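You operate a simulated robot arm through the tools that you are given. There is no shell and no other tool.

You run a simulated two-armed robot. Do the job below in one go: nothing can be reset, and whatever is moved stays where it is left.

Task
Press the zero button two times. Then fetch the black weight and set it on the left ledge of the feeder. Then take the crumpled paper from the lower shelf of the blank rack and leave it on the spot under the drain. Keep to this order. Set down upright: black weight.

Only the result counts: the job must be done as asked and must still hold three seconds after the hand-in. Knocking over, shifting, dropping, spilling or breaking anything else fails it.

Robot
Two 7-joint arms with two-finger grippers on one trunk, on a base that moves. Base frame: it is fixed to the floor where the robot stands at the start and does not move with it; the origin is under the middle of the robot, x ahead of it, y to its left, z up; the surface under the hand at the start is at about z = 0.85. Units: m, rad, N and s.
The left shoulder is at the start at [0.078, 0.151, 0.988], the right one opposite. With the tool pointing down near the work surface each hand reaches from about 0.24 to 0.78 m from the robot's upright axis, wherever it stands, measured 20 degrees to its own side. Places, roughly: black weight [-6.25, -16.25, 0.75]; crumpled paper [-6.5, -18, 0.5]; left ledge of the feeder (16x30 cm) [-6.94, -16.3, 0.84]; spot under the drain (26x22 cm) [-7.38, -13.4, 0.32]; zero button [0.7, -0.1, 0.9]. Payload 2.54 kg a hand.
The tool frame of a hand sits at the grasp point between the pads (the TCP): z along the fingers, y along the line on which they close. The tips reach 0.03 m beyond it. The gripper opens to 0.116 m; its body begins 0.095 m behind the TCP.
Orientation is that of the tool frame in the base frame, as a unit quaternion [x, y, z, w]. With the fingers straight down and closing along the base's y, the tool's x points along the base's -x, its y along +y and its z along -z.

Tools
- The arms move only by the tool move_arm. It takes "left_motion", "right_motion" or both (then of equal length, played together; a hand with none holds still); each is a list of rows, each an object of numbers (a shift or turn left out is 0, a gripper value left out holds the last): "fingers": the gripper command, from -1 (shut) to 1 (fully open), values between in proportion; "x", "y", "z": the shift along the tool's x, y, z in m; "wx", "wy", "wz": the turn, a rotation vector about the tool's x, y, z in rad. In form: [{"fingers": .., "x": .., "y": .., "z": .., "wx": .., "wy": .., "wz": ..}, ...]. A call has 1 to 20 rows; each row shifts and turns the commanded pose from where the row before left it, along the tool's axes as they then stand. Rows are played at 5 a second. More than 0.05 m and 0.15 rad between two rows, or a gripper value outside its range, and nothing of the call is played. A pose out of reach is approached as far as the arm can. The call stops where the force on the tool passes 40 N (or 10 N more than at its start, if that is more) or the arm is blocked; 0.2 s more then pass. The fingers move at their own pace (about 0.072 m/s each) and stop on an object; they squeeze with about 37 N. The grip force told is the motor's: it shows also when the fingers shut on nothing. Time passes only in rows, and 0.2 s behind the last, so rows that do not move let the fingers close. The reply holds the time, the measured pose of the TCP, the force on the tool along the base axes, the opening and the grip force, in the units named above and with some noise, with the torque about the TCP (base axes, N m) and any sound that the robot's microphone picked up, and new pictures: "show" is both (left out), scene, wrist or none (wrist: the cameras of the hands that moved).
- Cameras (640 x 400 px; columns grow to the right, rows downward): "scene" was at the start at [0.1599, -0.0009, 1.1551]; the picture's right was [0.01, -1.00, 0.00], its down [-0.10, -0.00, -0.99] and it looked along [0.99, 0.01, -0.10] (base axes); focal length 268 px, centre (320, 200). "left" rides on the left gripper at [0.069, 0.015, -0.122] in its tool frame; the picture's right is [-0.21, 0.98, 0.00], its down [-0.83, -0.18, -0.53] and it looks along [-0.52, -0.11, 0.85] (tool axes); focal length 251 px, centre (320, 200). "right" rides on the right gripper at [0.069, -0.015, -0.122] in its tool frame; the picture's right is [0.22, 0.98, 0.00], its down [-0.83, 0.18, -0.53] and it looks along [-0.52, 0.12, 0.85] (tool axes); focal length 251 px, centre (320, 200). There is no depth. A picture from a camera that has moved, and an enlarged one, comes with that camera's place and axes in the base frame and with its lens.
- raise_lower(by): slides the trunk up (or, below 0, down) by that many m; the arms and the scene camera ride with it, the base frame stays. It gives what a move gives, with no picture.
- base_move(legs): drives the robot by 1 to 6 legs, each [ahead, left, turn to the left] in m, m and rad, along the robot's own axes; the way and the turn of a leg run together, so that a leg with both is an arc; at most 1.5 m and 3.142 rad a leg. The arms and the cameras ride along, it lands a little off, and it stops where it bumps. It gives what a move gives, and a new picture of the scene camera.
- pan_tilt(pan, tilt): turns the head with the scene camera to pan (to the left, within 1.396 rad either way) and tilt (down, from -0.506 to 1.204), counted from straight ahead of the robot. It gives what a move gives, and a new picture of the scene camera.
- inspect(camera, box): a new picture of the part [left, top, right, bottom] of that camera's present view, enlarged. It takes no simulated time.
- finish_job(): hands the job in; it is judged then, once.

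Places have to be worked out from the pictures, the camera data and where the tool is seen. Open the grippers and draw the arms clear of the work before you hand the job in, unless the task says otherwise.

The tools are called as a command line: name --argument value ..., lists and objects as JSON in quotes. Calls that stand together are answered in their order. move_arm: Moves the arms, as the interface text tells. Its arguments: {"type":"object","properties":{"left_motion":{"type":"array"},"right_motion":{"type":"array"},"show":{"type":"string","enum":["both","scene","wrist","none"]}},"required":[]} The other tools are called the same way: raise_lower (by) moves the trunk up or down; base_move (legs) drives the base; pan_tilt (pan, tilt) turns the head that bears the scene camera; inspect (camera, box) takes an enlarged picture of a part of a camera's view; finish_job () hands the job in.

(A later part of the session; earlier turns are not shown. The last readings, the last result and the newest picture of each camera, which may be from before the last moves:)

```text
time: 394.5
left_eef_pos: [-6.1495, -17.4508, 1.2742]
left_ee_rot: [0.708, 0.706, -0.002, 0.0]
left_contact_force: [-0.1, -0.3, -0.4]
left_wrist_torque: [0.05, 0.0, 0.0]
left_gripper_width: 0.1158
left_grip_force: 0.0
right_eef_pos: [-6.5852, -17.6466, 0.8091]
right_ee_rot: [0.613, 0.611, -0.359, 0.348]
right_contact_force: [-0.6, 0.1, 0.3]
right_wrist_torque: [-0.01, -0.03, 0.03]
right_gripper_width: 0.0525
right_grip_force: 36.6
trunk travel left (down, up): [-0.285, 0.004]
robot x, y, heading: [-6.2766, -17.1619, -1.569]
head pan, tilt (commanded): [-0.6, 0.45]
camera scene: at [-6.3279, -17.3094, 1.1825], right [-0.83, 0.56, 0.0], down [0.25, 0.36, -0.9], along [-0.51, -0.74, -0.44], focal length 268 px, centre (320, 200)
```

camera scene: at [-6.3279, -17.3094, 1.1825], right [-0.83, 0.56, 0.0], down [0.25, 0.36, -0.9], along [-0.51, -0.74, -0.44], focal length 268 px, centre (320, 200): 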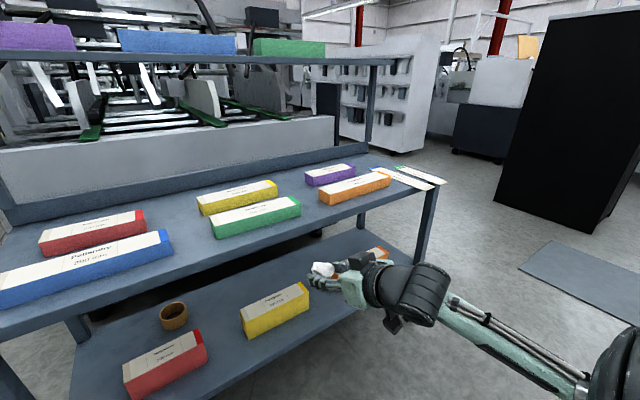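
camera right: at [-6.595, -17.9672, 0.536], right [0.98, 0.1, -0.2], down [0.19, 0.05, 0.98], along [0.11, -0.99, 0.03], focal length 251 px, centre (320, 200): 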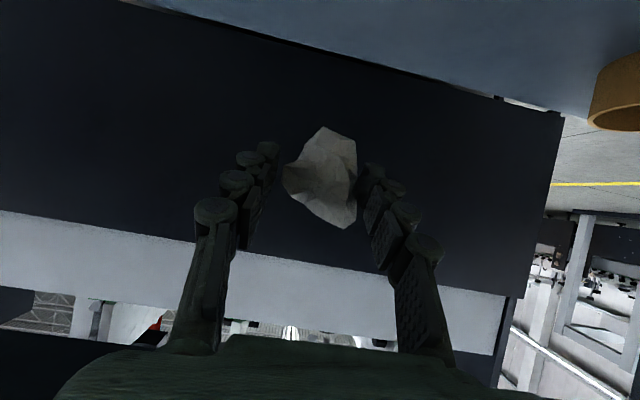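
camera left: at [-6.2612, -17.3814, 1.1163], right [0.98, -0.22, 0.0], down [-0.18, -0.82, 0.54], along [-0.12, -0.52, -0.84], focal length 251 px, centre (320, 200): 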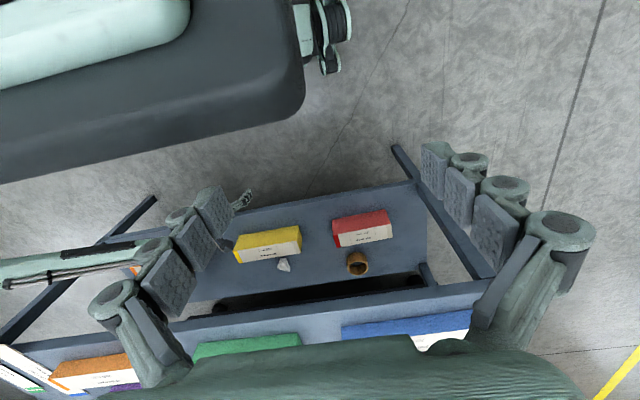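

The paper is still firmly held. I shift 4 cm towards the rack for clearance to the feeder and turn right to face -x.

base_move --legs '[[0.04, 0, 0], [0, 0, -1.571]]'

pan_tilt --pan 0 --tilt 0.25

pan_tilt --pan -0.9 --tilt 0.25

```text
time: 399.3
left_eef_pos: [-6.5636, -17.328, 1.2758]
left_ee_rot: [1.0, -0.004, -0.002, -0.001]
left_contact_force: [-0.1, 1.0, 0.6]
left_wrist_torque: [-0.01, 0.0, -0.01]
left_gripper_width: 0.116
left_grip_force: 0.1
right_eef_pos: [-6.7582, -16.8922, 0.809]
right_ee_rot: [0.865, -0.002, -0.501, -0.008]
right_contact_force: [0.9, 0.1, -0.7]
right_wrist_torque: [0.0, -0.02, 0.01]
right_gripper_width: 0.0523
right_grip_force: 36.9
trunk travel left (down, up): [-0.285, 0.004]
robot x, y, heading: [-6.2755, -17.2041, 3.143]
head pan, tilt (commanded): [-0.6, 0.45]
camera scene: at [-6.4197, -17.152, 1.1826], right [0.57, 0.82, 0.0], down [0.36, -0.25, -0.9], along [-0.74, 0.51, -0.44], focal length 268 px, centre (320, 200)
```

scene: 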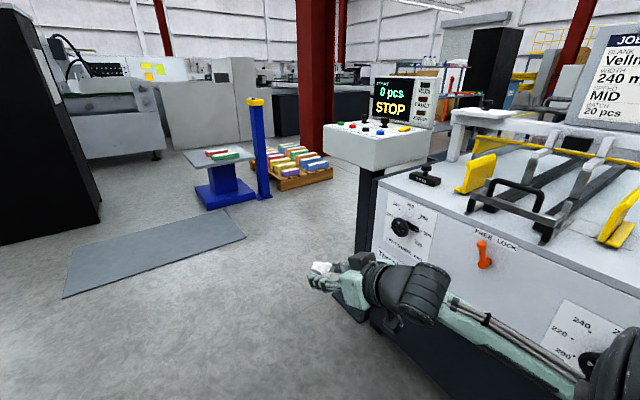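

```text
time: 400.3
left_eef_pos: [-6.5647, -17.3275, 1.276]
left_ee_rot: [1.0, -0.003, -0.002, -0.002]
left_contact_force: [-0.3, -0.3, 0.0]
left_wrist_torque: [-0.01, 0.02, 0.0]
left_gripper_width: 0.1161
left_grip_force: 0.1
right_eef_pos: [-6.7581, -16.8922, 0.8089]
right_ee_rot: [0.865, -0.002, -0.501, -0.009]
right_contact_force: [-1.3, 0.2, -0.5]
right_wrist_torque: [-0.01, 0.0, -0.04]
right_gripper_width: 0.0522
right_grip_force: 37.2
trunk travel left (down, up): [-0.285, 0.004]
robot x, y, heading: [-6.2791, -17.2009, 3.138]
head pan, tilt (commanded): [0.0, 0.25]
camera scene: at [-6.4374, -17.2038, 1.2013], right [0.0, 1.0, 0.0], down [0.25, 0.0, -0.97], along [-0.97, 0.0, -0.25], focal length 268 px, centre (320, 200)
```

scene: 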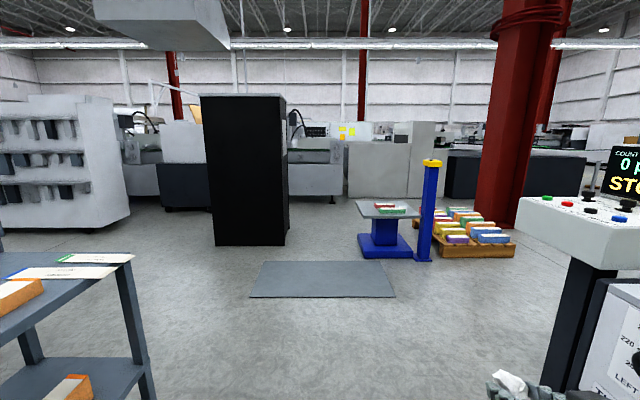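

```text
time: 401.5
left_eef_pos: [-6.5648, -17.3266, 1.2753]
left_ee_rot: [1.0, -0.003, -0.001, -0.001]
left_contact_force: [-0.7, 0.3, 0.3]
left_wrist_torque: [0.02, 0.0, 0.0]
left_gripper_width: 0.116
left_grip_force: 0.2
right_eef_pos: [-6.757, -16.8936, 0.8091]
right_ee_rot: [0.866, -0.003, -0.501, -0.008]
right_contact_force: [-1.3, -0.1, -0.7]
right_wrist_torque: [0.06, -0.02, -0.01]
right_gripper_width: 0.0522
right_grip_force: 37.0
trunk travel left (down, up): [-0.285, 0.004]
robot x, y, heading: [-6.2734, -17.2011, 3.138]
head pan, tilt (commanded): [-0.901, 0.25]
camera scene: at [-6.4018, -17.1309, 1.2013], right [0.79, 0.62, 0.0], down [0.15, -0.19, -0.97], along [-0.6, 0.76, -0.25], focal length 268 px, centre (320, 200)
```

scene: 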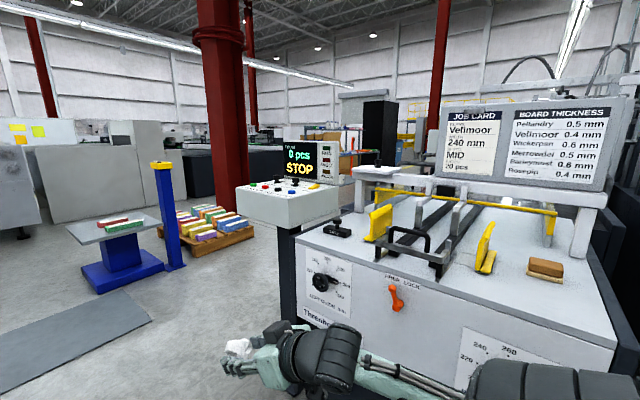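

The way west is open: the console ends at x ≈ -7.4, and the pedestal, post and pallet start at x ≈ -8.75. I drive ahead to x ≈ -7.85 and turn right to face +y.

base_move --legs '[[1.4, 0, 0], [0.17, 0, 0], [0, 0, -1.571]]'

pan_tilt --pan 0 --tilt 0.25

pan_tilt --pan -0.6 --tilt 0.25

```text
time: 413.5
left_eef_pos: [-7.9648, -16.9066, 1.2748]
left_ee_rot: [-0.701, 0.714, 0.001, 0.001]
left_contact_force: [0.6, -0.3, 0.3]
left_wrist_torque: [0.01, -0.05, 0.03]
left_gripper_width: 0.1161
left_grip_force: 0.0
right_eef_pos: [-7.5274, -16.7173, 0.8092]
right_ee_rot: [-0.606, 0.618, 0.346, 0.362]
right_contact_force: [0.5, 0.6, 0.0]
right_wrist_torque: [-0.03, 0.02, 0.02]
right_gripper_width: 0.0513
right_grip_force: 37.6
trunk travel left (down, up): [-0.285, 0.004]
robot x, y, heading: [-7.8469, -17.1937, 1.558]
head pan, tilt (commanded): [-0.901, 0.25]
camera scene: at [-7.7684, -17.0729, 1.2013], right [0.61, -0.79, 0.0], down [-0.2, -0.15, -0.97], along [0.77, 0.59, -0.25], focal length 268 px, centre (320, 200)
```

scene: 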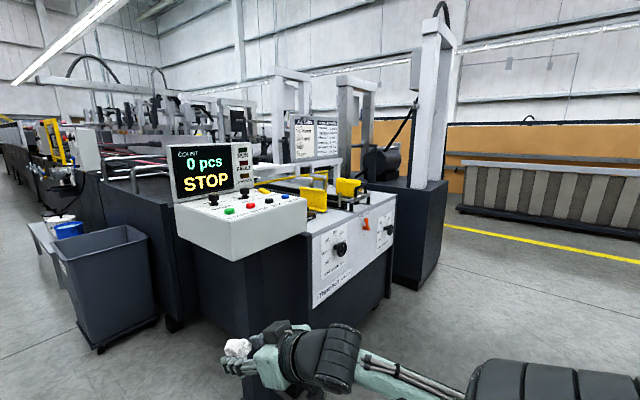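

```text
time: 414.7
left_eef_pos: [-7.9654, -16.9055, 1.2752]
left_ee_rot: [-0.7, 0.714, 0.001, 0.003]
left_contact_force: [0.4, 0.2, 0.4]
left_wrist_torque: [0.03, -0.03, -0.02]
left_gripper_width: 0.1159
left_grip_force: 0.2
right_eef_pos: [-7.5285, -16.7172, 0.8102]
right_ee_rot: [-0.607, 0.617, 0.346, 0.361]
right_contact_force: [0.2, 0.1, 0.0]
right_wrist_torque: [0.01, -0.01, 0.0]
right_gripper_width: 0.0513
right_grip_force: 37.2
trunk travel left (down, up): [-0.285, 0.004]
robot x, y, heading: [-7.844, -17.1972, 1.558]
head pan, tilt (commanded): [0.0, 0.25]
camera scene: at [-7.841, -17.0364, 1.2013], right [1.0, -0.02, 0.0], down [0.0, -0.25, -0.97], along [0.02, 0.97, -0.25], focal length 268 px, centre (320, 200)
```

scene: 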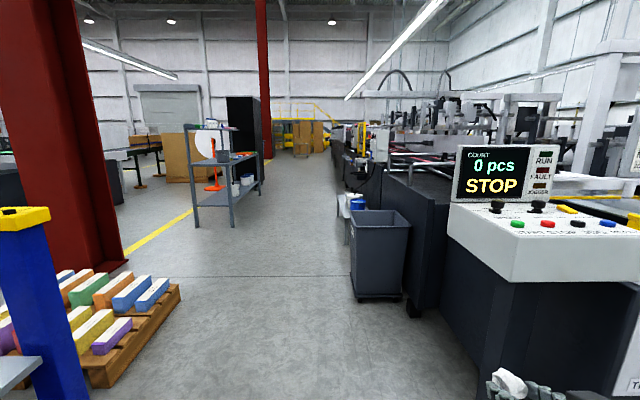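

```text
time: 415.7
left_eef_pos: [-7.9638, -16.9063, 1.2747]
left_ee_rot: [-0.701, 0.713, 0.0, 0.003]
left_contact_force: [-0.3, 0.7, -0.1]
left_wrist_torque: [0.02, 0.03, 0.0]
left_gripper_width: 0.1159
left_grip_force: 0.0
right_eef_pos: [-7.5273, -16.7171, 0.809]
right_ee_rot: [-0.607, 0.618, 0.345, 0.362]
right_contact_force: [0.2, -0.5, 0.0]
right_wrist_torque: [-0.01, 0.01, -0.02]
right_gripper_width: 0.0511
right_grip_force: 37.4
trunk travel left (down, up): [-0.285, 0.004]
robot x, y, heading: [-7.8463, -17.1965, 1.55]
head pan, tilt (commanded): [-0.6, 0.25]
camera scene: at [-7.7887, -17.0535, 1.2013], right [0.82, -0.58, 0.0], down [-0.14, -0.2, -0.97], along [0.56, 0.79, -0.25], focal length 268 px, centre (320, 200)
```

scene: 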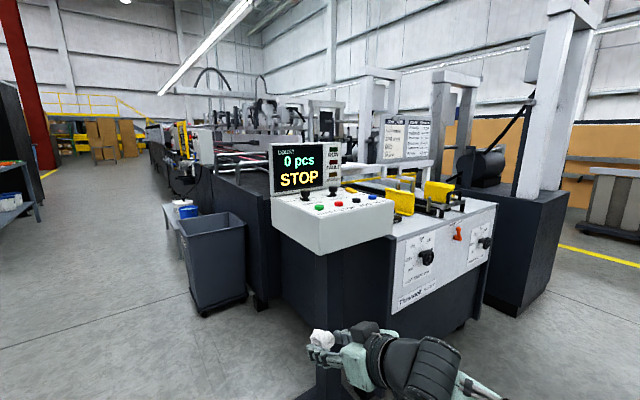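

The lane north is open between the pallet (x < -8.83) and a grey bin (x > -7.53). I look first at the paper in the grip, since the opening has shrunk slightly.

inspect --camera "scene" --box '[280, 300, 440, 400]'

inspect --camera "right" --box '[160, 100, 480, 300]'

inspect --camera "scene" --box '[130, 170, 290, 270]'

```text
4.00 times, centred on (360, 350) of scene
camera zoom: at [-7.7887, -17.0535, 1.2013], right [0.82, -0.58, 0.0], down [-0.14, -0.2, -0.97], along [0.56, 0.79, -0.25], focal length 1072 px, centre (160, -400)
```

zoom: 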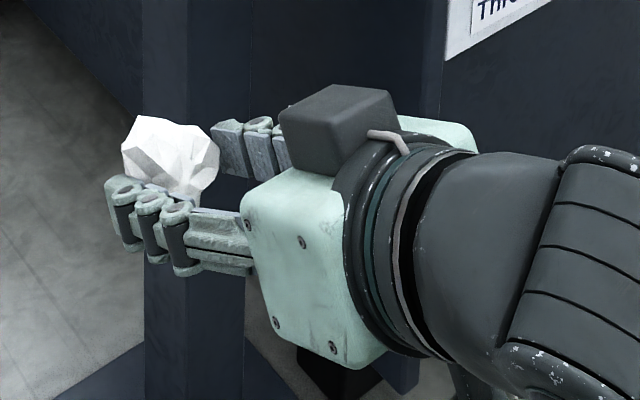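

```text
2.00 times, centred on (320, 200) of right
camera zoom: at [-7.5159, -16.8587, 0.8089], right [-0.98, -0.08, -0.2], down [-0.19, -0.05, 0.98], along [-0.09, 1.0, 0.03], focal length 503 px, centre (320, 200)
```

zoom: 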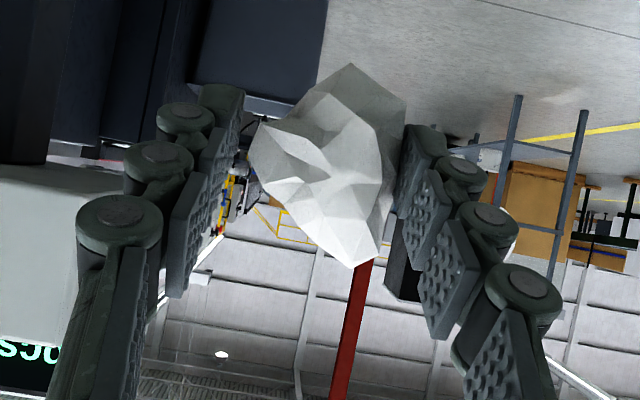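

```text
4.00 times, centred on (210, 220) of scene
camera zoom: at [-7.7887, -17.0535, 1.2013], right [0.82, -0.58, 0.0], down [-0.14, -0.2, -0.97], along [0.56, 0.79, -0.25], focal length 1072 px, centre (760, 120)
```

zoom: 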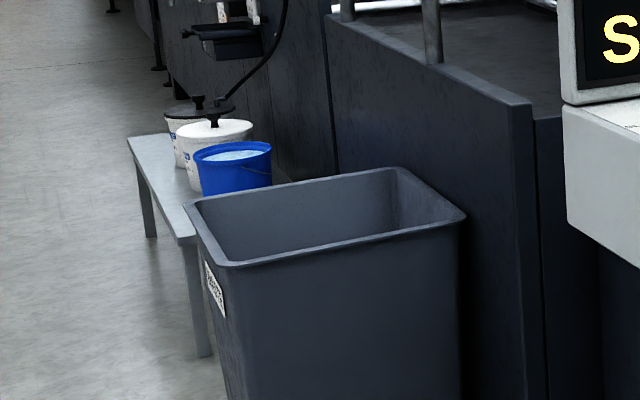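

The paper sits securely at the fingertips. Ahead there is a low bench (top z ≈ 0.31, y from about -14.34 to -13.24) with a blue bucket and tubs; the spot at y ≈ -13.4 should be near its far end. I drive up the lane to y ≈ -15.2.

base_move --legs '[[1.0, 0.28, 0.016], [1.0, 0, 0]]'

pan_tilt --pan -0.4 --tilt 0.35

```text
time: 425.8
left_eef_pos: [-8.224, -14.8975, 1.2757]
left_ee_rot: [-0.703, 0.711, 0.0, 0.002]
left_contact_force: [0.6, 0.0, 0.1]
left_wrist_torque: [-0.02, 0.02, 0.0]
left_gripper_width: 0.1159
left_grip_force: 0.0
right_eef_pos: [-7.7866, -14.7079, 0.808]
right_ee_rot: [-0.607, 0.616, 0.347, 0.362]
right_contact_force: [-0.5, -0.4, -0.5]
right_wrist_torque: [0.01, 0.0, 0.01]
right_gripper_width: 0.0504
right_grip_force: 37.4
trunk travel left (down, up): [-0.285, 0.004]
robot x, y, heading: [-8.1009, -15.1886, 1.562]
head pan, tilt (commanded): [-0.6, 0.25]
camera scene: at [-8.0463, -15.0444, 1.2013], right [0.82, -0.57, 0.0], down [-0.14, -0.2, -0.97], along [0.56, 0.79, -0.25], focal length 268 px, centre (320, 200)
```

scene: 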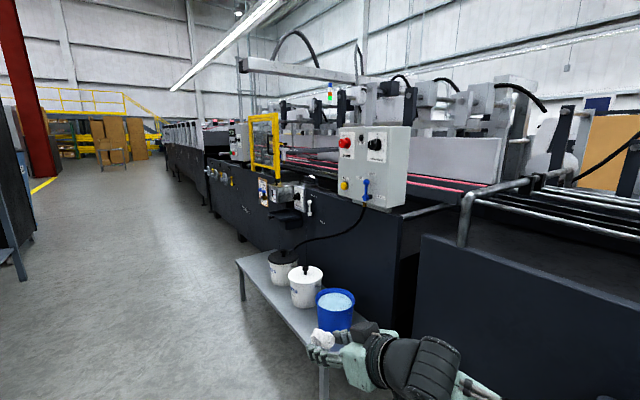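

```text
time: 426.6
left_eef_pos: [-8.224, -14.8979, 1.2733]
left_ee_rot: [-0.703, 0.712, 0.0, 0.003]
left_contact_force: [0.4, 0.8, -0.2]
left_wrist_torque: [-0.01, 0.01, 0.01]
left_gripper_width: 0.116
left_grip_force: 0.2
right_eef_pos: [-7.7861, -14.7067, 0.8086]
right_ee_rot: [-0.608, 0.617, 0.346, 0.361]
right_contact_force: [-0.5, -0.3, -0.3]
right_wrist_torque: [0.01, -0.01, 0.02]
right_gripper_width: 0.0506
right_grip_force: 37.0
trunk travel left (down, up): [-0.285, 0.004]
robot x, y, heading: [-8.0967, -15.1882, 1.56]
head pan, tilt (commanded): [-0.4, 0.351]
camera scene: at [-8.0626, -15.0357, 1.1919], right [0.92, -0.4, 0.0], down [-0.14, -0.31, -0.94], along [0.38, 0.86, -0.34], focal length 268 px, centre (320, 200)
```

scene: 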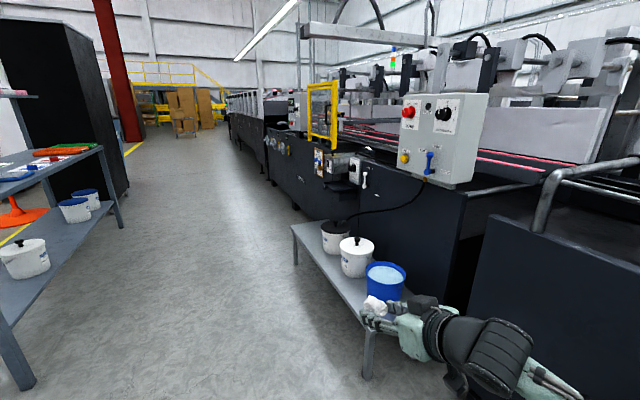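

I enlarge the bench and the machine side above it to identify the drain and the spot beneath.

inspect --camera "scene" --box '[270, 120, 430, 220]'

inspect --camera "scene" --box '[270, 200, 430, 300]'

```text
4.00 times, centred on (350, 170) of scene
camera zoom: at [-8.0626, -15.0357, 1.1919], right [0.92, -0.4, 0.0], down [-0.14, -0.31, -0.94], along [0.38, 0.86, -0.34], focal length 1072 px, centre (200, 320)
```

zoom: 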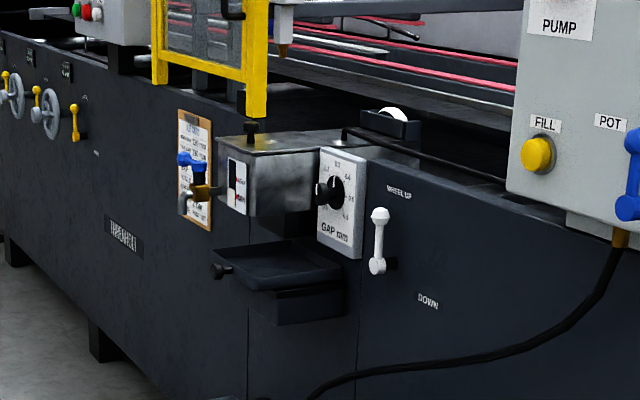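

```text
4.00 times, centred on (350, 250) of scene
camera zoom: at [-8.0626, -15.0357, 1.1919], right [0.92, -0.4, 0.0], down [-0.14, -0.31, -0.94], along [0.38, 0.86, -0.34], focal length 1072 px, centre (200, 0)
```

zoom: 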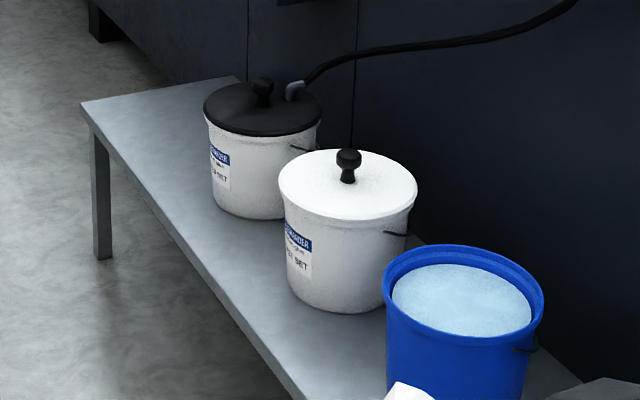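

The drain is the blue-handled valve on the glue pot at about [-7.37, -13.4, 0.74]; the free bench end below it spans roughly x -7.54 to -7.22, y -13.64 to -13.28, with a tub at y ≈ -13.73 next to it. I drive up beside it, to about [-8.2, -13.25], and turn to face it.

base_move --legs '[[1.0, 0.06, 0.01], [0.9, 0.05, 0]]'

base_move --legs '[[0, 0, -1.571]]'

pan_tilt --pan -0.1 --tilt 0.6

```text
time: 436.1
left_eef_pos: [-8.3284, -12.9928, 1.2746]
left_ee_rot: [-0.705, 0.709, 0.0, 0.003]
left_contact_force: [-0.6, 0.9, -0.7]
left_wrist_torque: [-0.01, 0.01, -0.03]
left_gripper_width: 0.1159
left_grip_force: 0.0
right_eef_pos: [-7.8931, -12.7983, 0.8077]
right_ee_rot: [-0.611, 0.613, 0.349, 0.36]
right_contact_force: [0.6, -0.2, -0.8]
right_wrist_torque: [0.0, 0.03, 0.0]
right_gripper_width: 0.0512
right_grip_force: 36.7
trunk travel left (down, up): [-0.285, 0.004]
robot x, y, heading: [-8.2028, -13.2841, 1.568]
head pan, tilt (commanded): [-0.4, 0.351]
camera scene: at [-8.1669, -13.1289, 1.1918], right [0.92, -0.39, 0.0], down [-0.13, -0.32, -0.94], along [0.37, 0.86, -0.34], focal length 268 px, centre (320, 200)
```

scene: 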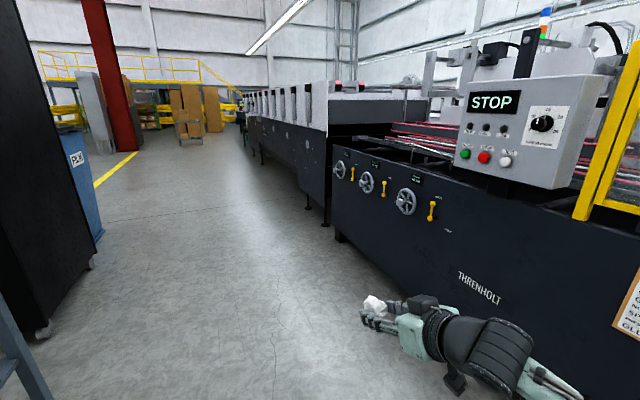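

```text
time: 440.5
left_eef_pos: [-7.9141, -13.1573, 1.2747]
left_ee_rot: [0.006, 1.0, -0.002, 0.002]
left_contact_force: [-0.1, 0.1, 0.4]
left_wrist_torque: [0.01, 0.02, 0.01]
left_gripper_width: 0.1159
left_grip_force: 0.0
right_eef_pos: [-7.7238, -13.5935, 0.8085]
right_ee_rot: [0.005, 0.866, -0.01, 0.501]
right_contact_force: [0.1, -0.7, -0.2]
right_wrist_torque: [-0.01, 0.01, -0.02]
right_gripper_width: 0.0513
right_grip_force: 37.5
trunk travel left (down, up): [-0.285, 0.004]
robot x, y, heading: [-8.2035, -13.2843, -0.011]
head pan, tilt (commanded): [-0.4, 0.351]
camera scene: at [-8.05, -13.3204, 1.1918], right [-0.4, -0.92, 0.0], down [-0.32, 0.14, -0.94], along [0.86, -0.37, -0.34], focal length 268 px, centre (320, 200)
```

scene: 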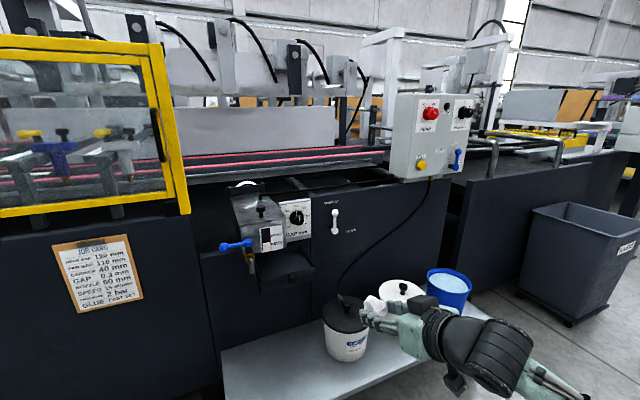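

```text
time: 441.3
left_eef_pos: [-7.9144, -13.1579, 1.275]
left_ee_rot: [0.005, 1.0, -0.002, 0.001]
left_contact_force: [-0.2, -0.3, 0.2]
left_wrist_torque: [-0.05, 0.01, -0.02]
left_gripper_width: 0.116
left_grip_force: 0.1
right_eef_pos: [-7.7227, -13.5932, 0.8087]
right_ee_rot: [0.005, 0.866, -0.01, 0.501]
right_contact_force: [-1.4, 0.2, -0.7]
right_wrist_torque: [0.01, 0.01, 0.02]
right_gripper_width: 0.0514
right_grip_force: 37.0
trunk travel left (down, up): [-0.285, 0.004]
robot x, y, heading: [-8.2062, -13.2797, -0.008]
head pan, tilt (commanded): [-0.099, 0.6]
camera scene: at [-8.0476, -13.293, 1.1691], right [-0.11, -0.99, 0.0], down [-0.56, 0.06, -0.83], along [0.82, -0.09, -0.56], focal length 268 px, centre (320, 200)
```

scene: 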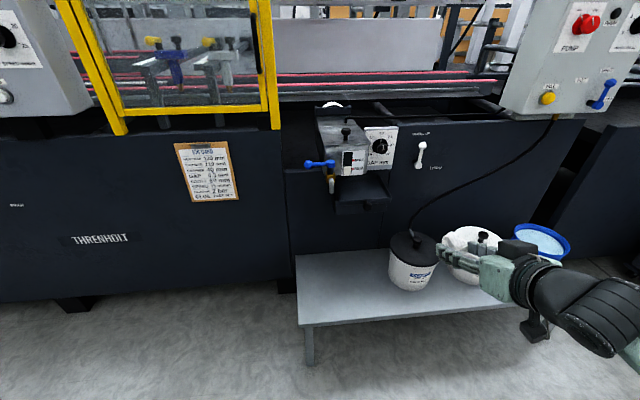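

The view is clear: bench top x -7.54 to -7.21, its free end from y ≈ -13.285 to the tub at -13.63. I lower the trunk and shift the base 0.18 m to the left, so that the hand's line passes over the spot at y ≈ -13.41.

raise_lower --by -0.28

base_move --legs '[[0, 0.18, 0.008]]'

move_arm --right_motion '[{"x": -0.0167, "z": 0.029}, {"x": -0.0167, "z": 0.029}, {"x": -0.0167, "z": 0.029}, {}]'

```text
time: 444.1
left_eef_pos: [-7.9149, -13.1576, 0.9958]
left_ee_rot: [0.005, 1.0, -0.002, 0.002]
left_contact_force: [-0.2, 0.6, -0.7]
left_wrist_torque: [0.0, -0.05, 0.01]
left_gripper_width: 0.1159
left_grip_force: 0.0
right_eef_pos: [-7.7222, -13.5924, 0.5278]
right_ee_rot: [0.005, 0.865, -0.01, 0.501]
right_contact_force: [0.0, -0.5, -0.3]
right_wrist_torque: [0.0, 0.0, -0.01]
right_gripper_width: 0.0515
right_grip_force: 36.8
trunk travel left (down, up): [-0.005, 0.284]
robot x, y, heading: [-8.2051, -13.2809, -0.009]
head pan, tilt (commanded): [-0.099, 0.6]
```

```text
time: 446.4
left_eef_pos: [-7.9142, -12.9765, 0.9941]
left_ee_rot: [0.001, 1.0, -0.002, 0.002]
left_contact_force: [0.5, 0.0, -0.6]
left_wrist_torque: [0.01, -0.04, -0.01]
left_gripper_width: 0.1158
left_grip_force: 0.0
right_eef_pos: [-7.7196, -13.4106, 0.5298]
right_ee_rot: [0.001, 0.866, -0.008, 0.5]
right_contact_force: [-0.3, 0.1, -0.3]
right_wrist_torque: [0.0, -0.02, -0.01]
right_gripper_width: 0.0515
right_grip_force: 36.9
trunk travel left (down, up): [-0.005, 0.284]
robot x, y, heading: [-8.2034, -13.1032, 0.001]
head pan, tilt (commanded): [-0.099, 0.6]
camera scene: at [-8.0468, -13.1127, 0.8891], right [-0.1, -1.0, 0.0], down [-0.56, 0.06, -0.83], along [0.82, -0.08, -0.56], focal length 268 px, centre (320, 200)
```

scene: 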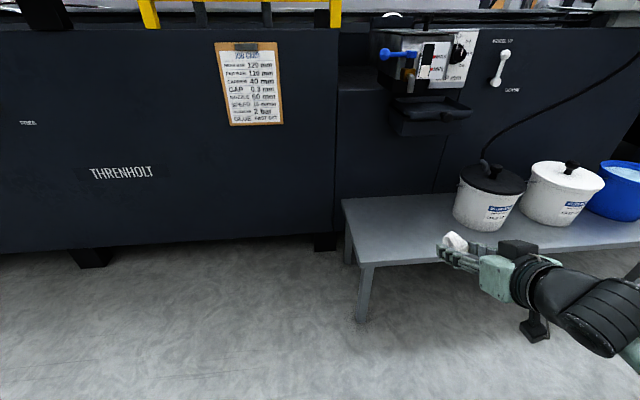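

```text
time: 447.4
left_eef_pos: [-7.9142, -12.9768, 0.995]
left_ee_rot: [0.0, 1.0, -0.002, 0.002]
left_contact_force: [0.9, 0.4, -0.2]
left_wrist_torque: [-0.03, -0.02, 0.0]
left_gripper_width: 0.1161
left_grip_force: 0.0
right_eef_pos: [-7.6179, -13.4111, 0.529]
right_ee_rot: [0.001, 0.866, -0.008, 0.5]
right_contact_force: [-0.3, -0.1, -0.4]
right_wrist_torque: [-0.03, 0.01, -0.06]
right_gripper_width: 0.0517
right_grip_force: 37.0
trunk travel left (down, up): [-0.005, 0.284]
robot x, y, heading: [-8.2039, -13.1019, -0.001]
head pan, tilt (commanded): [-0.099, 0.6]
camera scene: at [-8.0468, -13.1127, 0.8891], right [-0.1, -1.0, 0.0], down [-0.56, 0.06, -0.83], along [0.82, -0.08, -0.56], focal length 268 px, centre (320, 200)
camera right: at [-7.7588, -13.4258, 0.5295], right [-0.1, 0.98, -0.2], down [-0.05, 0.19, 0.98], along [0.99, 0.11, 0.03], focal length 251 px, centre (320, 200)
```

scene: 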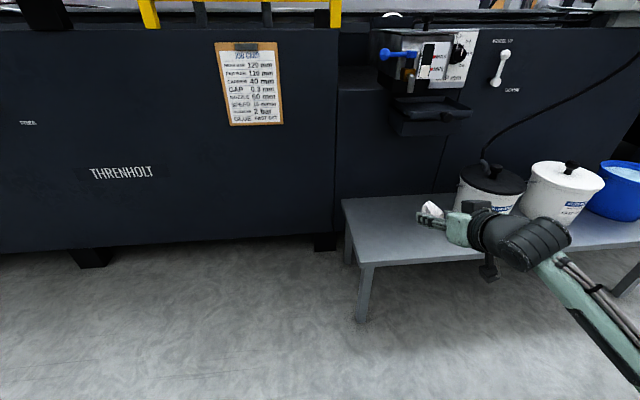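
right: 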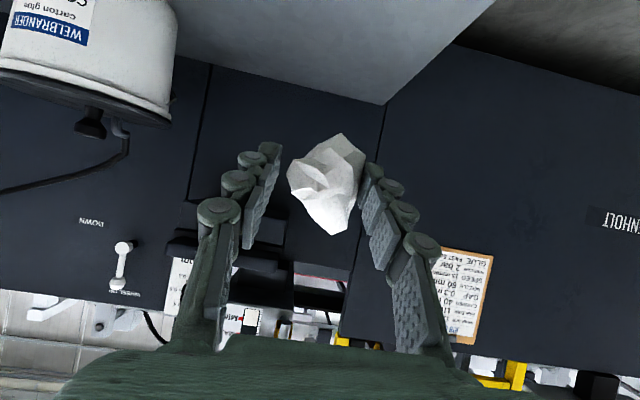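

The hand is in line with the spot (y = -13.411) and the bench top measures z ≈ 0.31. I stand the hand up to about 22 degrees here in front of the bench, lowering it to z ≈ 0.43.

move_arm --right_motion '[{"x": 0.01083, "z": 0.00625, "wy": 0.083}, {"x": 0.01027, "z": 0.00713, "wy": 0.083}, {"x": 0.00965, "z": 0.00795, "wy": 0.083}, {"x": 0.00895, "z": 0.00872, "wy": 0.083}, {"x": 0.0082, "z": 0.00943, "wy": 0.083}, {"x": 0.00739, "z": 0.01008, "wy": 0.083}, {"x": 0.00653, "z": 0.01066, "wy": 0.083}, {"x": 0.00563, "z": 0.01116, "wy": 0.083}, {}]'

```text
time: 449.4
left_eef_pos: [-7.9156, -12.9748, 0.9953]
left_ee_rot: [0.001, 1.0, -0.002, 0.002]
left_contact_force: [0.1, 0.2, -0.1]
left_wrist_torque: [0.04, -0.02, 0.0]
left_gripper_width: 0.116
left_grip_force: 0.1
right_eef_pos: [-7.6194, -13.4138, 0.4285]
right_ee_rot: [0.003, 0.982, -0.008, 0.19]
right_contact_force: [0.1, -0.1, -0.5]
right_wrist_torque: [0.02, 0.02, -0.01]
right_gripper_width: 0.0517
right_grip_force: 37.2
trunk travel left (down, up): [-0.005, 0.284]
robot x, y, heading: [-8.1999, -13.1001, 0.001]
head pan, tilt (commanded): [-0.099, 0.6]
camera scene: at [-8.0468, -13.1127, 0.8891], right [-0.1, -1.0, 0.0], down [-0.56, 0.06, -0.83], along [0.82, -0.08, -0.56], focal length 268 px, centre (320, 200)
camera right: at [-7.7285, -13.4268, 0.515], right [-0.19, 0.98, -0.09], down [0.57, 0.19, 0.8], along [0.8, 0.1, -0.59], focal length 251 px, centre (320, 200)
```

scene: 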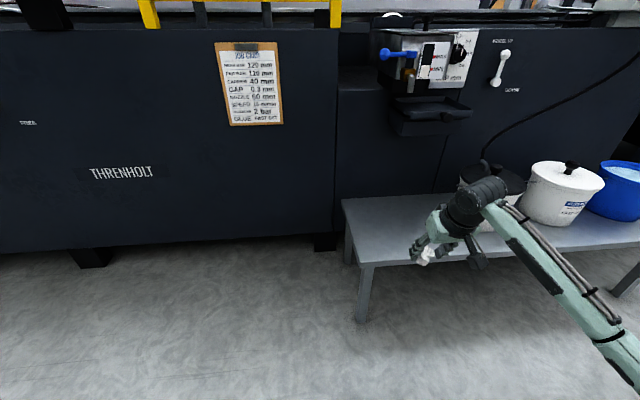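
right: 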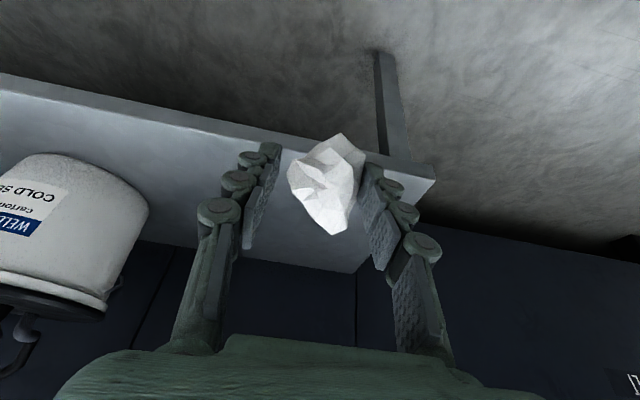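

The hand is upright enough and the elbow is low. I drive ahead 0.238 m so that the paper comes over the spot.

base_move --legs '[[0.12, 0, 0], [0.118, 0, 0]]'

inspect --camera "right" --box '[0, 0, 640, 400]'

inspect --camera "scene" --box '[300, 120, 560, 282]'

```text
time: 451.5
left_eef_pos: [-7.6796, -12.9756, 0.9951]
left_ee_rot: [0.001, 1.0, -0.002, 0.001]
left_contact_force: [-0.5, 0.6, 0.6]
left_wrist_torque: [-0.01, -0.04, -0.01]
left_gripper_width: 0.1158
left_grip_force: 0.0
right_eef_pos: [-7.3826, -13.4131, 0.4289]
right_ee_rot: [0.003, 0.982, -0.007, 0.191]
right_contact_force: [-0.1, 0.9, -0.2]
right_wrist_torque: [0.0, -0.04, 0.02]
right_gripper_width: 0.0515
right_grip_force: 37.1
trunk travel left (down, up): [-0.005, 0.284]
robot x, y, heading: [-7.9649, -13.0991, 0.0]
head pan, tilt (commanded): [-0.099, 0.6]
camera scene: at [-7.8108, -13.1127, 0.8891], right [-0.1, -1.0, 0.0], down [-0.56, 0.06, -0.83], along [0.82, -0.08, -0.56], focal length 268 px, centre (320, 200)
```

scene: 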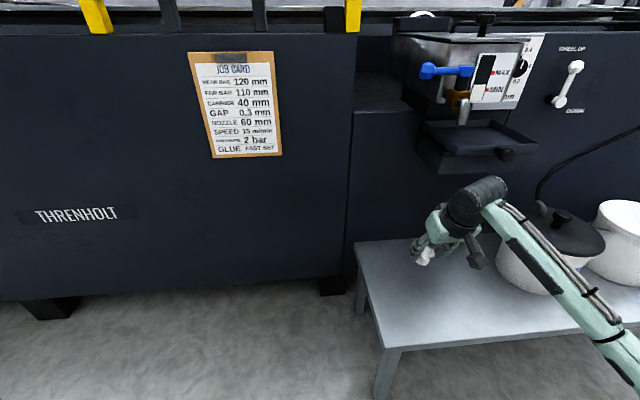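

```text
1.00 times, centred on (320, 200) of right (not enlarged: the box is as wide or as high as the picture)
camera zoom: at [-7.4926, -13.4267, 0.5152], right [-0.19, 0.98, -0.09], down [0.57, 0.19, 0.8], along [0.8, 0.1, -0.59], focal length 251 px, centre (320, 200)
```

zoom: 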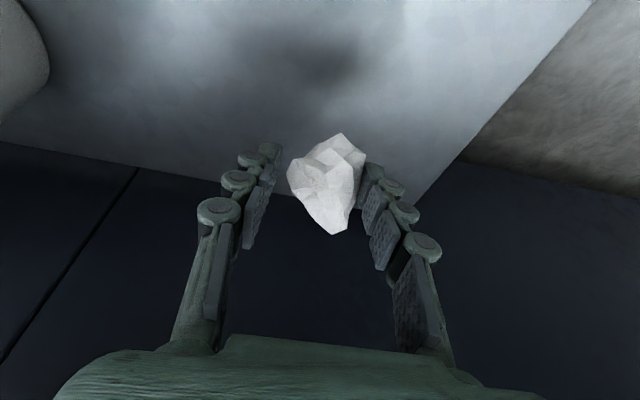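

```text
2.46 times, centred on (430, 201) of scene
camera zoom: at [-7.8108, -13.1127, 0.8891], right [-0.1, -1.0, 0.0], down [-0.56, 0.06, -0.83], along [0.82, -0.08, -0.56], focal length 660 px, centre (49, 198)
```

zoom: 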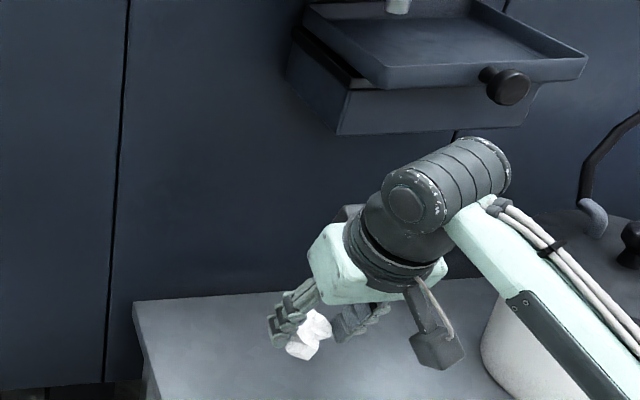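

The paper is over the middle of the free bench end, directly below the spout (drip tray above and behind, no contact). I lower the hand 5 cm first.

move_arm --right_motion '[{"x": 0.0075, "z": 0.0185}, {"x": 0.0075, "z": 0.0185}, {"x": 0.0037, "z": 0.0093}, {}]'

inspect --camera "scene" --box '[340, 180, 500, 280]'

```text
time: 452.5
left_eef_pos: [-7.679, -12.9757, 0.9955]
left_ee_rot: [0.001, 1.0, -0.001, 0.001]
left_contact_force: [0.7, -0.1, -0.1]
left_wrist_torque: [0.0, -0.03, 0.0]
left_gripper_width: 0.116
left_grip_force: 0.1
right_eef_pos: [-7.3834, -13.4132, 0.3782]
right_ee_rot: [0.003, 0.982, -0.006, 0.19]
right_contact_force: [0.4, 0.0, -1.0]
right_wrist_torque: [-0.01, 0.02, 0.03]
right_gripper_width: 0.0517
right_grip_force: 37.2
trunk travel left (down, up): [-0.005, 0.284]
robot x, y, heading: [-7.968, -13.097, 0.003]
head pan, tilt (commanded): [-0.099, 0.6]
camera scene: at [-7.8108, -13.1127, 0.8891], right [-0.1, -1.0, 0.0], down [-0.56, 0.06, -0.83], along [0.82, -0.08, -0.56], focal length 268 px, centre (320, 200)
camera right: at [-7.4925, -13.4269, 0.4652], right [-0.19, 0.98, -0.09], down [0.57, 0.19, 0.8], along [0.8, 0.1, -0.59], focal length 251 px, centre (320, 200)
```

scene: 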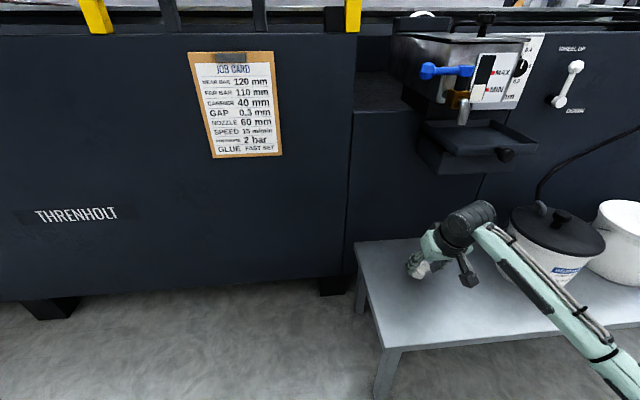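
right: 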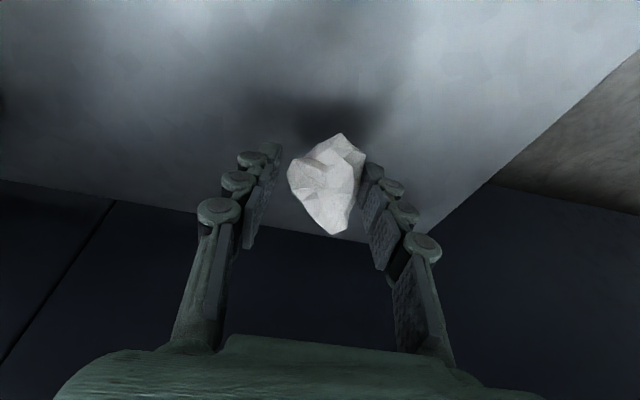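

```text
4.00 times, centred on (420, 230) of scene
camera zoom: at [-7.8108, -13.1127, 0.8891], right [-0.1, -1.0, 0.0], down [-0.56, 0.06, -0.83], along [0.82, -0.08, -0.56], focal length 1072 px, centre (-80, 80)
```

zoom: 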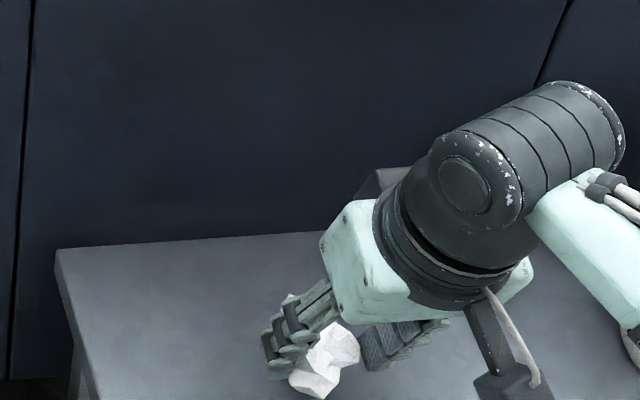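

The paper is now about 2-3 cm above the bench. I continue down in 4 mm steps.

move_arm --right_motion '[{"x": 0.0015, "z": 0.0037}, {"x": 0.0015, "z": 0.0037}, {"x": 0.0015, "z": 0.0037}, {"x": 0.0015, "z": 0.0037}, {}]' --show "wrist"

inspect --camera "right" --box '[200, 60, 440, 210]'

```text
time: 453.7
left_eef_pos: [-7.6781, -12.9766, 0.9941]
left_ee_rot: [0.001, 1.0, -0.002, 0.001]
left_contact_force: [-0.1, -0.1, 0.1]
left_wrist_torque: [0.01, 0.0, 0.01]
left_gripper_width: 0.1163
left_grip_force: 0.1
right_eef_pos: [-7.3821, -13.4135, 0.3633]
right_ee_rot: [0.004, 0.982, -0.007, 0.191]
right_contact_force: [-0.1, 0.5, -0.5]
right_wrist_torque: [0.05, 0.0, 0.05]
right_gripper_width: 0.0515
right_grip_force: 37.1
trunk travel left (down, up): [-0.005, 0.284]
robot x, y, heading: [-7.9648, -13.1025, 0.001]
head pan, tilt (commanded): [-0.099, 0.6]
camera right: at [-7.4925, -13.4276, 0.4492], right [-0.19, 0.98, -0.09], down [0.57, 0.19, 0.8], along [0.8, 0.1, -0.59], focal length 251 px, centre (320, 200)
```

right: 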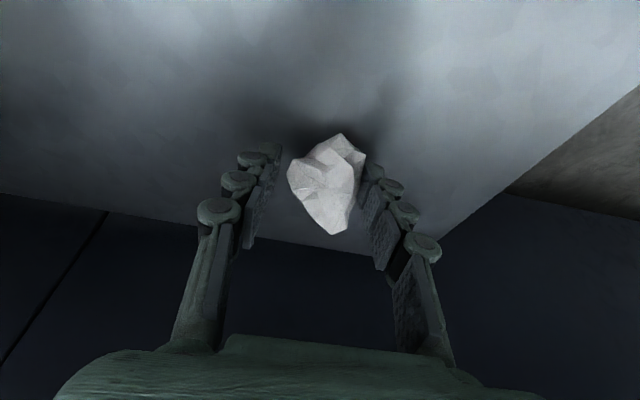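

```text
2.67 times, centred on (320, 135) of right
camera zoom: at [-7.4925, -13.4276, 0.4492], right [-0.19, 0.98, -0.09], down [0.57, 0.19, 0.8], along [0.8, 0.1, -0.59], focal length 670 px, centre (320, 373)
```

zoom: 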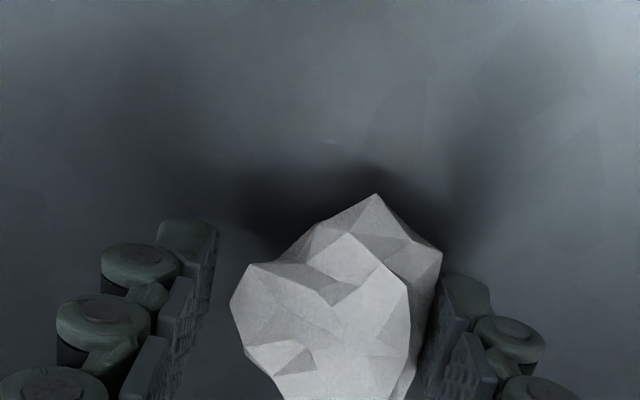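

No contact force yet. I go on down in 2 mm steps.

move_arm --right_motion '[{"x": 0.00075, "z": 0.00185}, {"x": 0.00075, "z": 0.00185}, {"x": 0.00075, "z": 0.00185}, {}]' --show "none"

```text
time: 454.7
left_eef_pos: [-7.6798, -12.9743, 0.9959]
left_ee_rot: [0.0, 1.0, -0.002, 0.003]
left_contact_force: [-0.4, 0.8, -0.2]
left_wrist_torque: [-0.02, -0.01, 0.01]
left_gripper_width: 0.1161
left_grip_force: 0.2
right_eef_pos: [-7.3807, -13.4137, 0.3604]
right_ee_rot: [0.003, 0.981, -0.008, 0.194]
right_contact_force: [-3.7, 3.4, 21.1]
right_wrist_torque: [0.07, 0.13, 0.01]
right_gripper_width: 0.0514
right_grip_force: 37.5
trunk travel left (down, up): [-0.005, 0.284]
robot x, y, heading: [-7.9624, -13.1023, 0.003]
head pan, tilt (commanded): [-0.099, 0.6]
```

Contact at z = 0.360 (21 N). I ease up 2 mm and open the fingers.

move_arm --right_motion '[{"x": -0.0007, "z": -0.0017}, {"fingers": 0.2}, {}, {"fingers": 0.7}, {}, {}]'

inspect --camera "right" --box '[200, 60, 440, 210]'

inspect --camera "scene" --box '[340, 180, 500, 280]'

```text
time: 456.1
left_eef_pos: [-7.6789, -12.9759, 0.9941]
left_ee_rot: [0.001, 1.0, -0.001, 0.001]
left_contact_force: [0.1, 0.1, 0.1]
left_wrist_torque: [0.01, 0.0, 0.0]
left_gripper_width: 0.116
left_grip_force: 0.1
right_eef_pos: [-7.3818, -13.4143, 0.359]
right_ee_rot: [0.003, 0.982, -0.006, 0.191]
right_contact_force: [-0.9, 0.0, -0.1]
right_wrist_torque: [-0.01, 0.03, -0.02]
right_gripper_width: 0.0984
right_grip_force: 0.1
trunk travel left (down, up): [-0.005, 0.284]
robot x, y, heading: [-7.9686, -13.1036, -0.002]
head pan, tilt (commanded): [-0.099, 0.6]
camera scene: at [-7.8108, -13.1126, 0.8891], right [-0.1, -1.0, 0.0], down [-0.56, 0.06, -0.83], along [0.82, -0.08, -0.56], focal length 268 px, centre (320, 200)
camera right: at [-7.4926, -13.4276, 0.445], right [-0.19, 0.98, -0.09], down [0.57, 0.19, 0.8], along [0.8, 0.1, -0.59], focal length 251 px, centre (320, 200)
```

scene: 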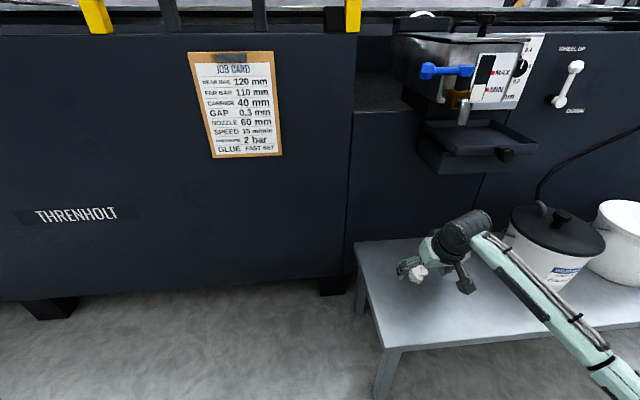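
right: 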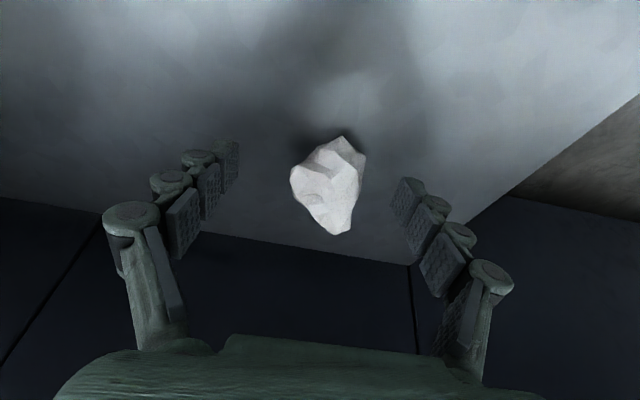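

```text
2.67 times, centred on (320, 135) of right
camera zoom: at [-7.4926, -13.4276, 0.445], right [-0.19, 0.98, -0.09], down [0.57, 0.19, 0.8], along [0.8, 0.1, -0.59], focal length 670 px, centre (320, 373)
```

zoom: 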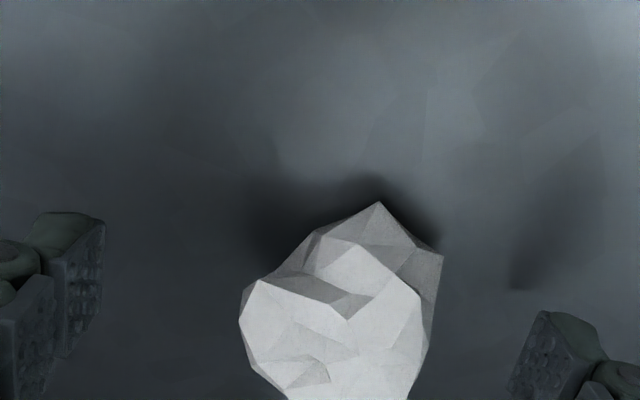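

```text
4.00 times, centred on (420, 230) of scene
camera zoom: at [-7.8108, -13.1126, 0.8891], right [-0.1, -1.0, 0.0], down [-0.56, 0.06, -0.83], along [0.82, -0.08, -0.56], focal length 1072 px, centre (-80, 80)
```

zoom: 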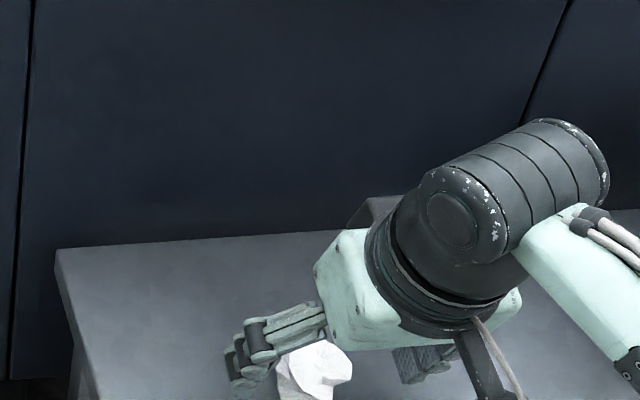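

The paper rests on the bench under the drain and the fingers are clear of it. I lift the hand straight up 6.5 cm and back the base away.

move_arm --right_motion '[{"x": -0.0037, "z": -0.0093}, {"x": -0.0075, "z": -0.0185}, {"x": -0.0075, "z": -0.0185}, {"x": -0.0056, "z": -0.0139}, {}]'

inspect --camera "scene" --box '[340, 180, 500, 280]'

```text
time: 457.3
left_eef_pos: [-7.6787, -12.9759, 0.9951]
left_ee_rot: [0.001, 1.0, -0.002, 0.002]
left_contact_force: [0.7, 1.1, -0.4]
left_wrist_torque: [0.01, 0.0, -0.01]
left_gripper_width: 0.1162
left_grip_force: 0.0
right_eef_pos: [-7.3832, -13.4136, 0.4243]
right_ee_rot: [0.004, 0.982, -0.008, 0.191]
right_contact_force: [0.3, 0.3, -1.3]
right_wrist_torque: [-0.03, 0.01, -0.02]
right_gripper_width: 0.0983
right_grip_force: 0.1
trunk travel left (down, up): [-0.005, 0.284]
robot x, y, heading: [-7.9661, -13.1018, 0.002]
head pan, tilt (commanded): [-0.099, 0.6]
camera scene: at [-7.8108, -13.1126, 0.8891], right [-0.1, -1.0, 0.0], down [-0.56, 0.06, -0.83], along [0.82, -0.08, -0.56], focal length 268 px, centre (320, 200)
camera right: at [-7.4924, -13.4268, 0.5101], right [-0.19, 0.98, -0.09], down [0.57, 0.19, 0.8], along [0.8, 0.1, -0.59], focal length 251 px, centre (320, 200)
```

scene: 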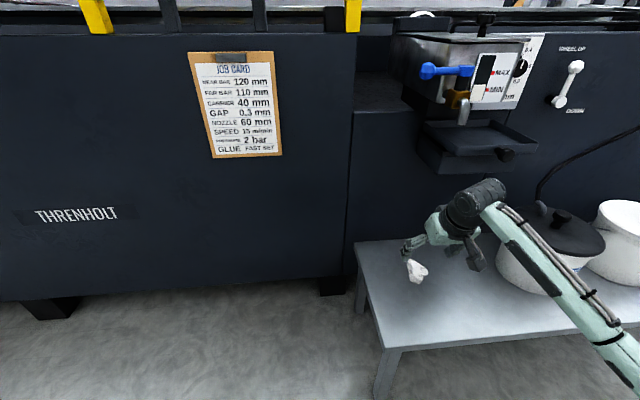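
right: 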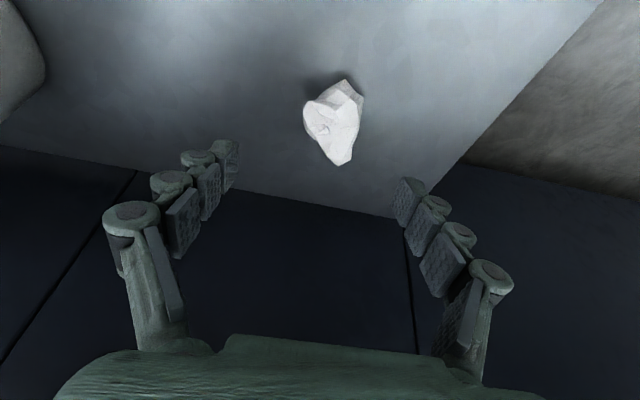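

```text
4.00 times, centred on (420, 230) of scene
camera zoom: at [-7.8108, -13.1126, 0.8891], right [-0.1, -1.0, 0.0], down [-0.56, 0.06, -0.83], along [0.82, -0.08, -0.56], focal length 1072 px, centre (-80, 80)
```

zoom: 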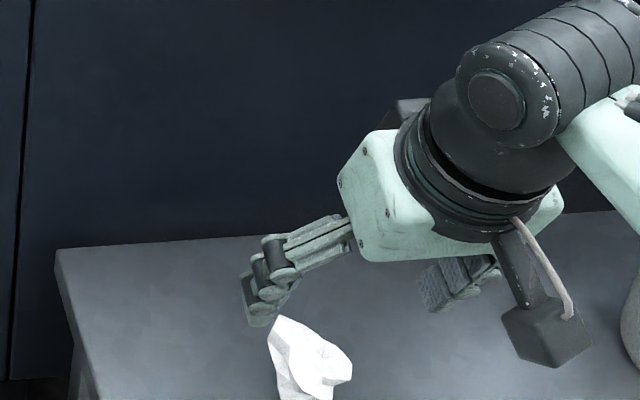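

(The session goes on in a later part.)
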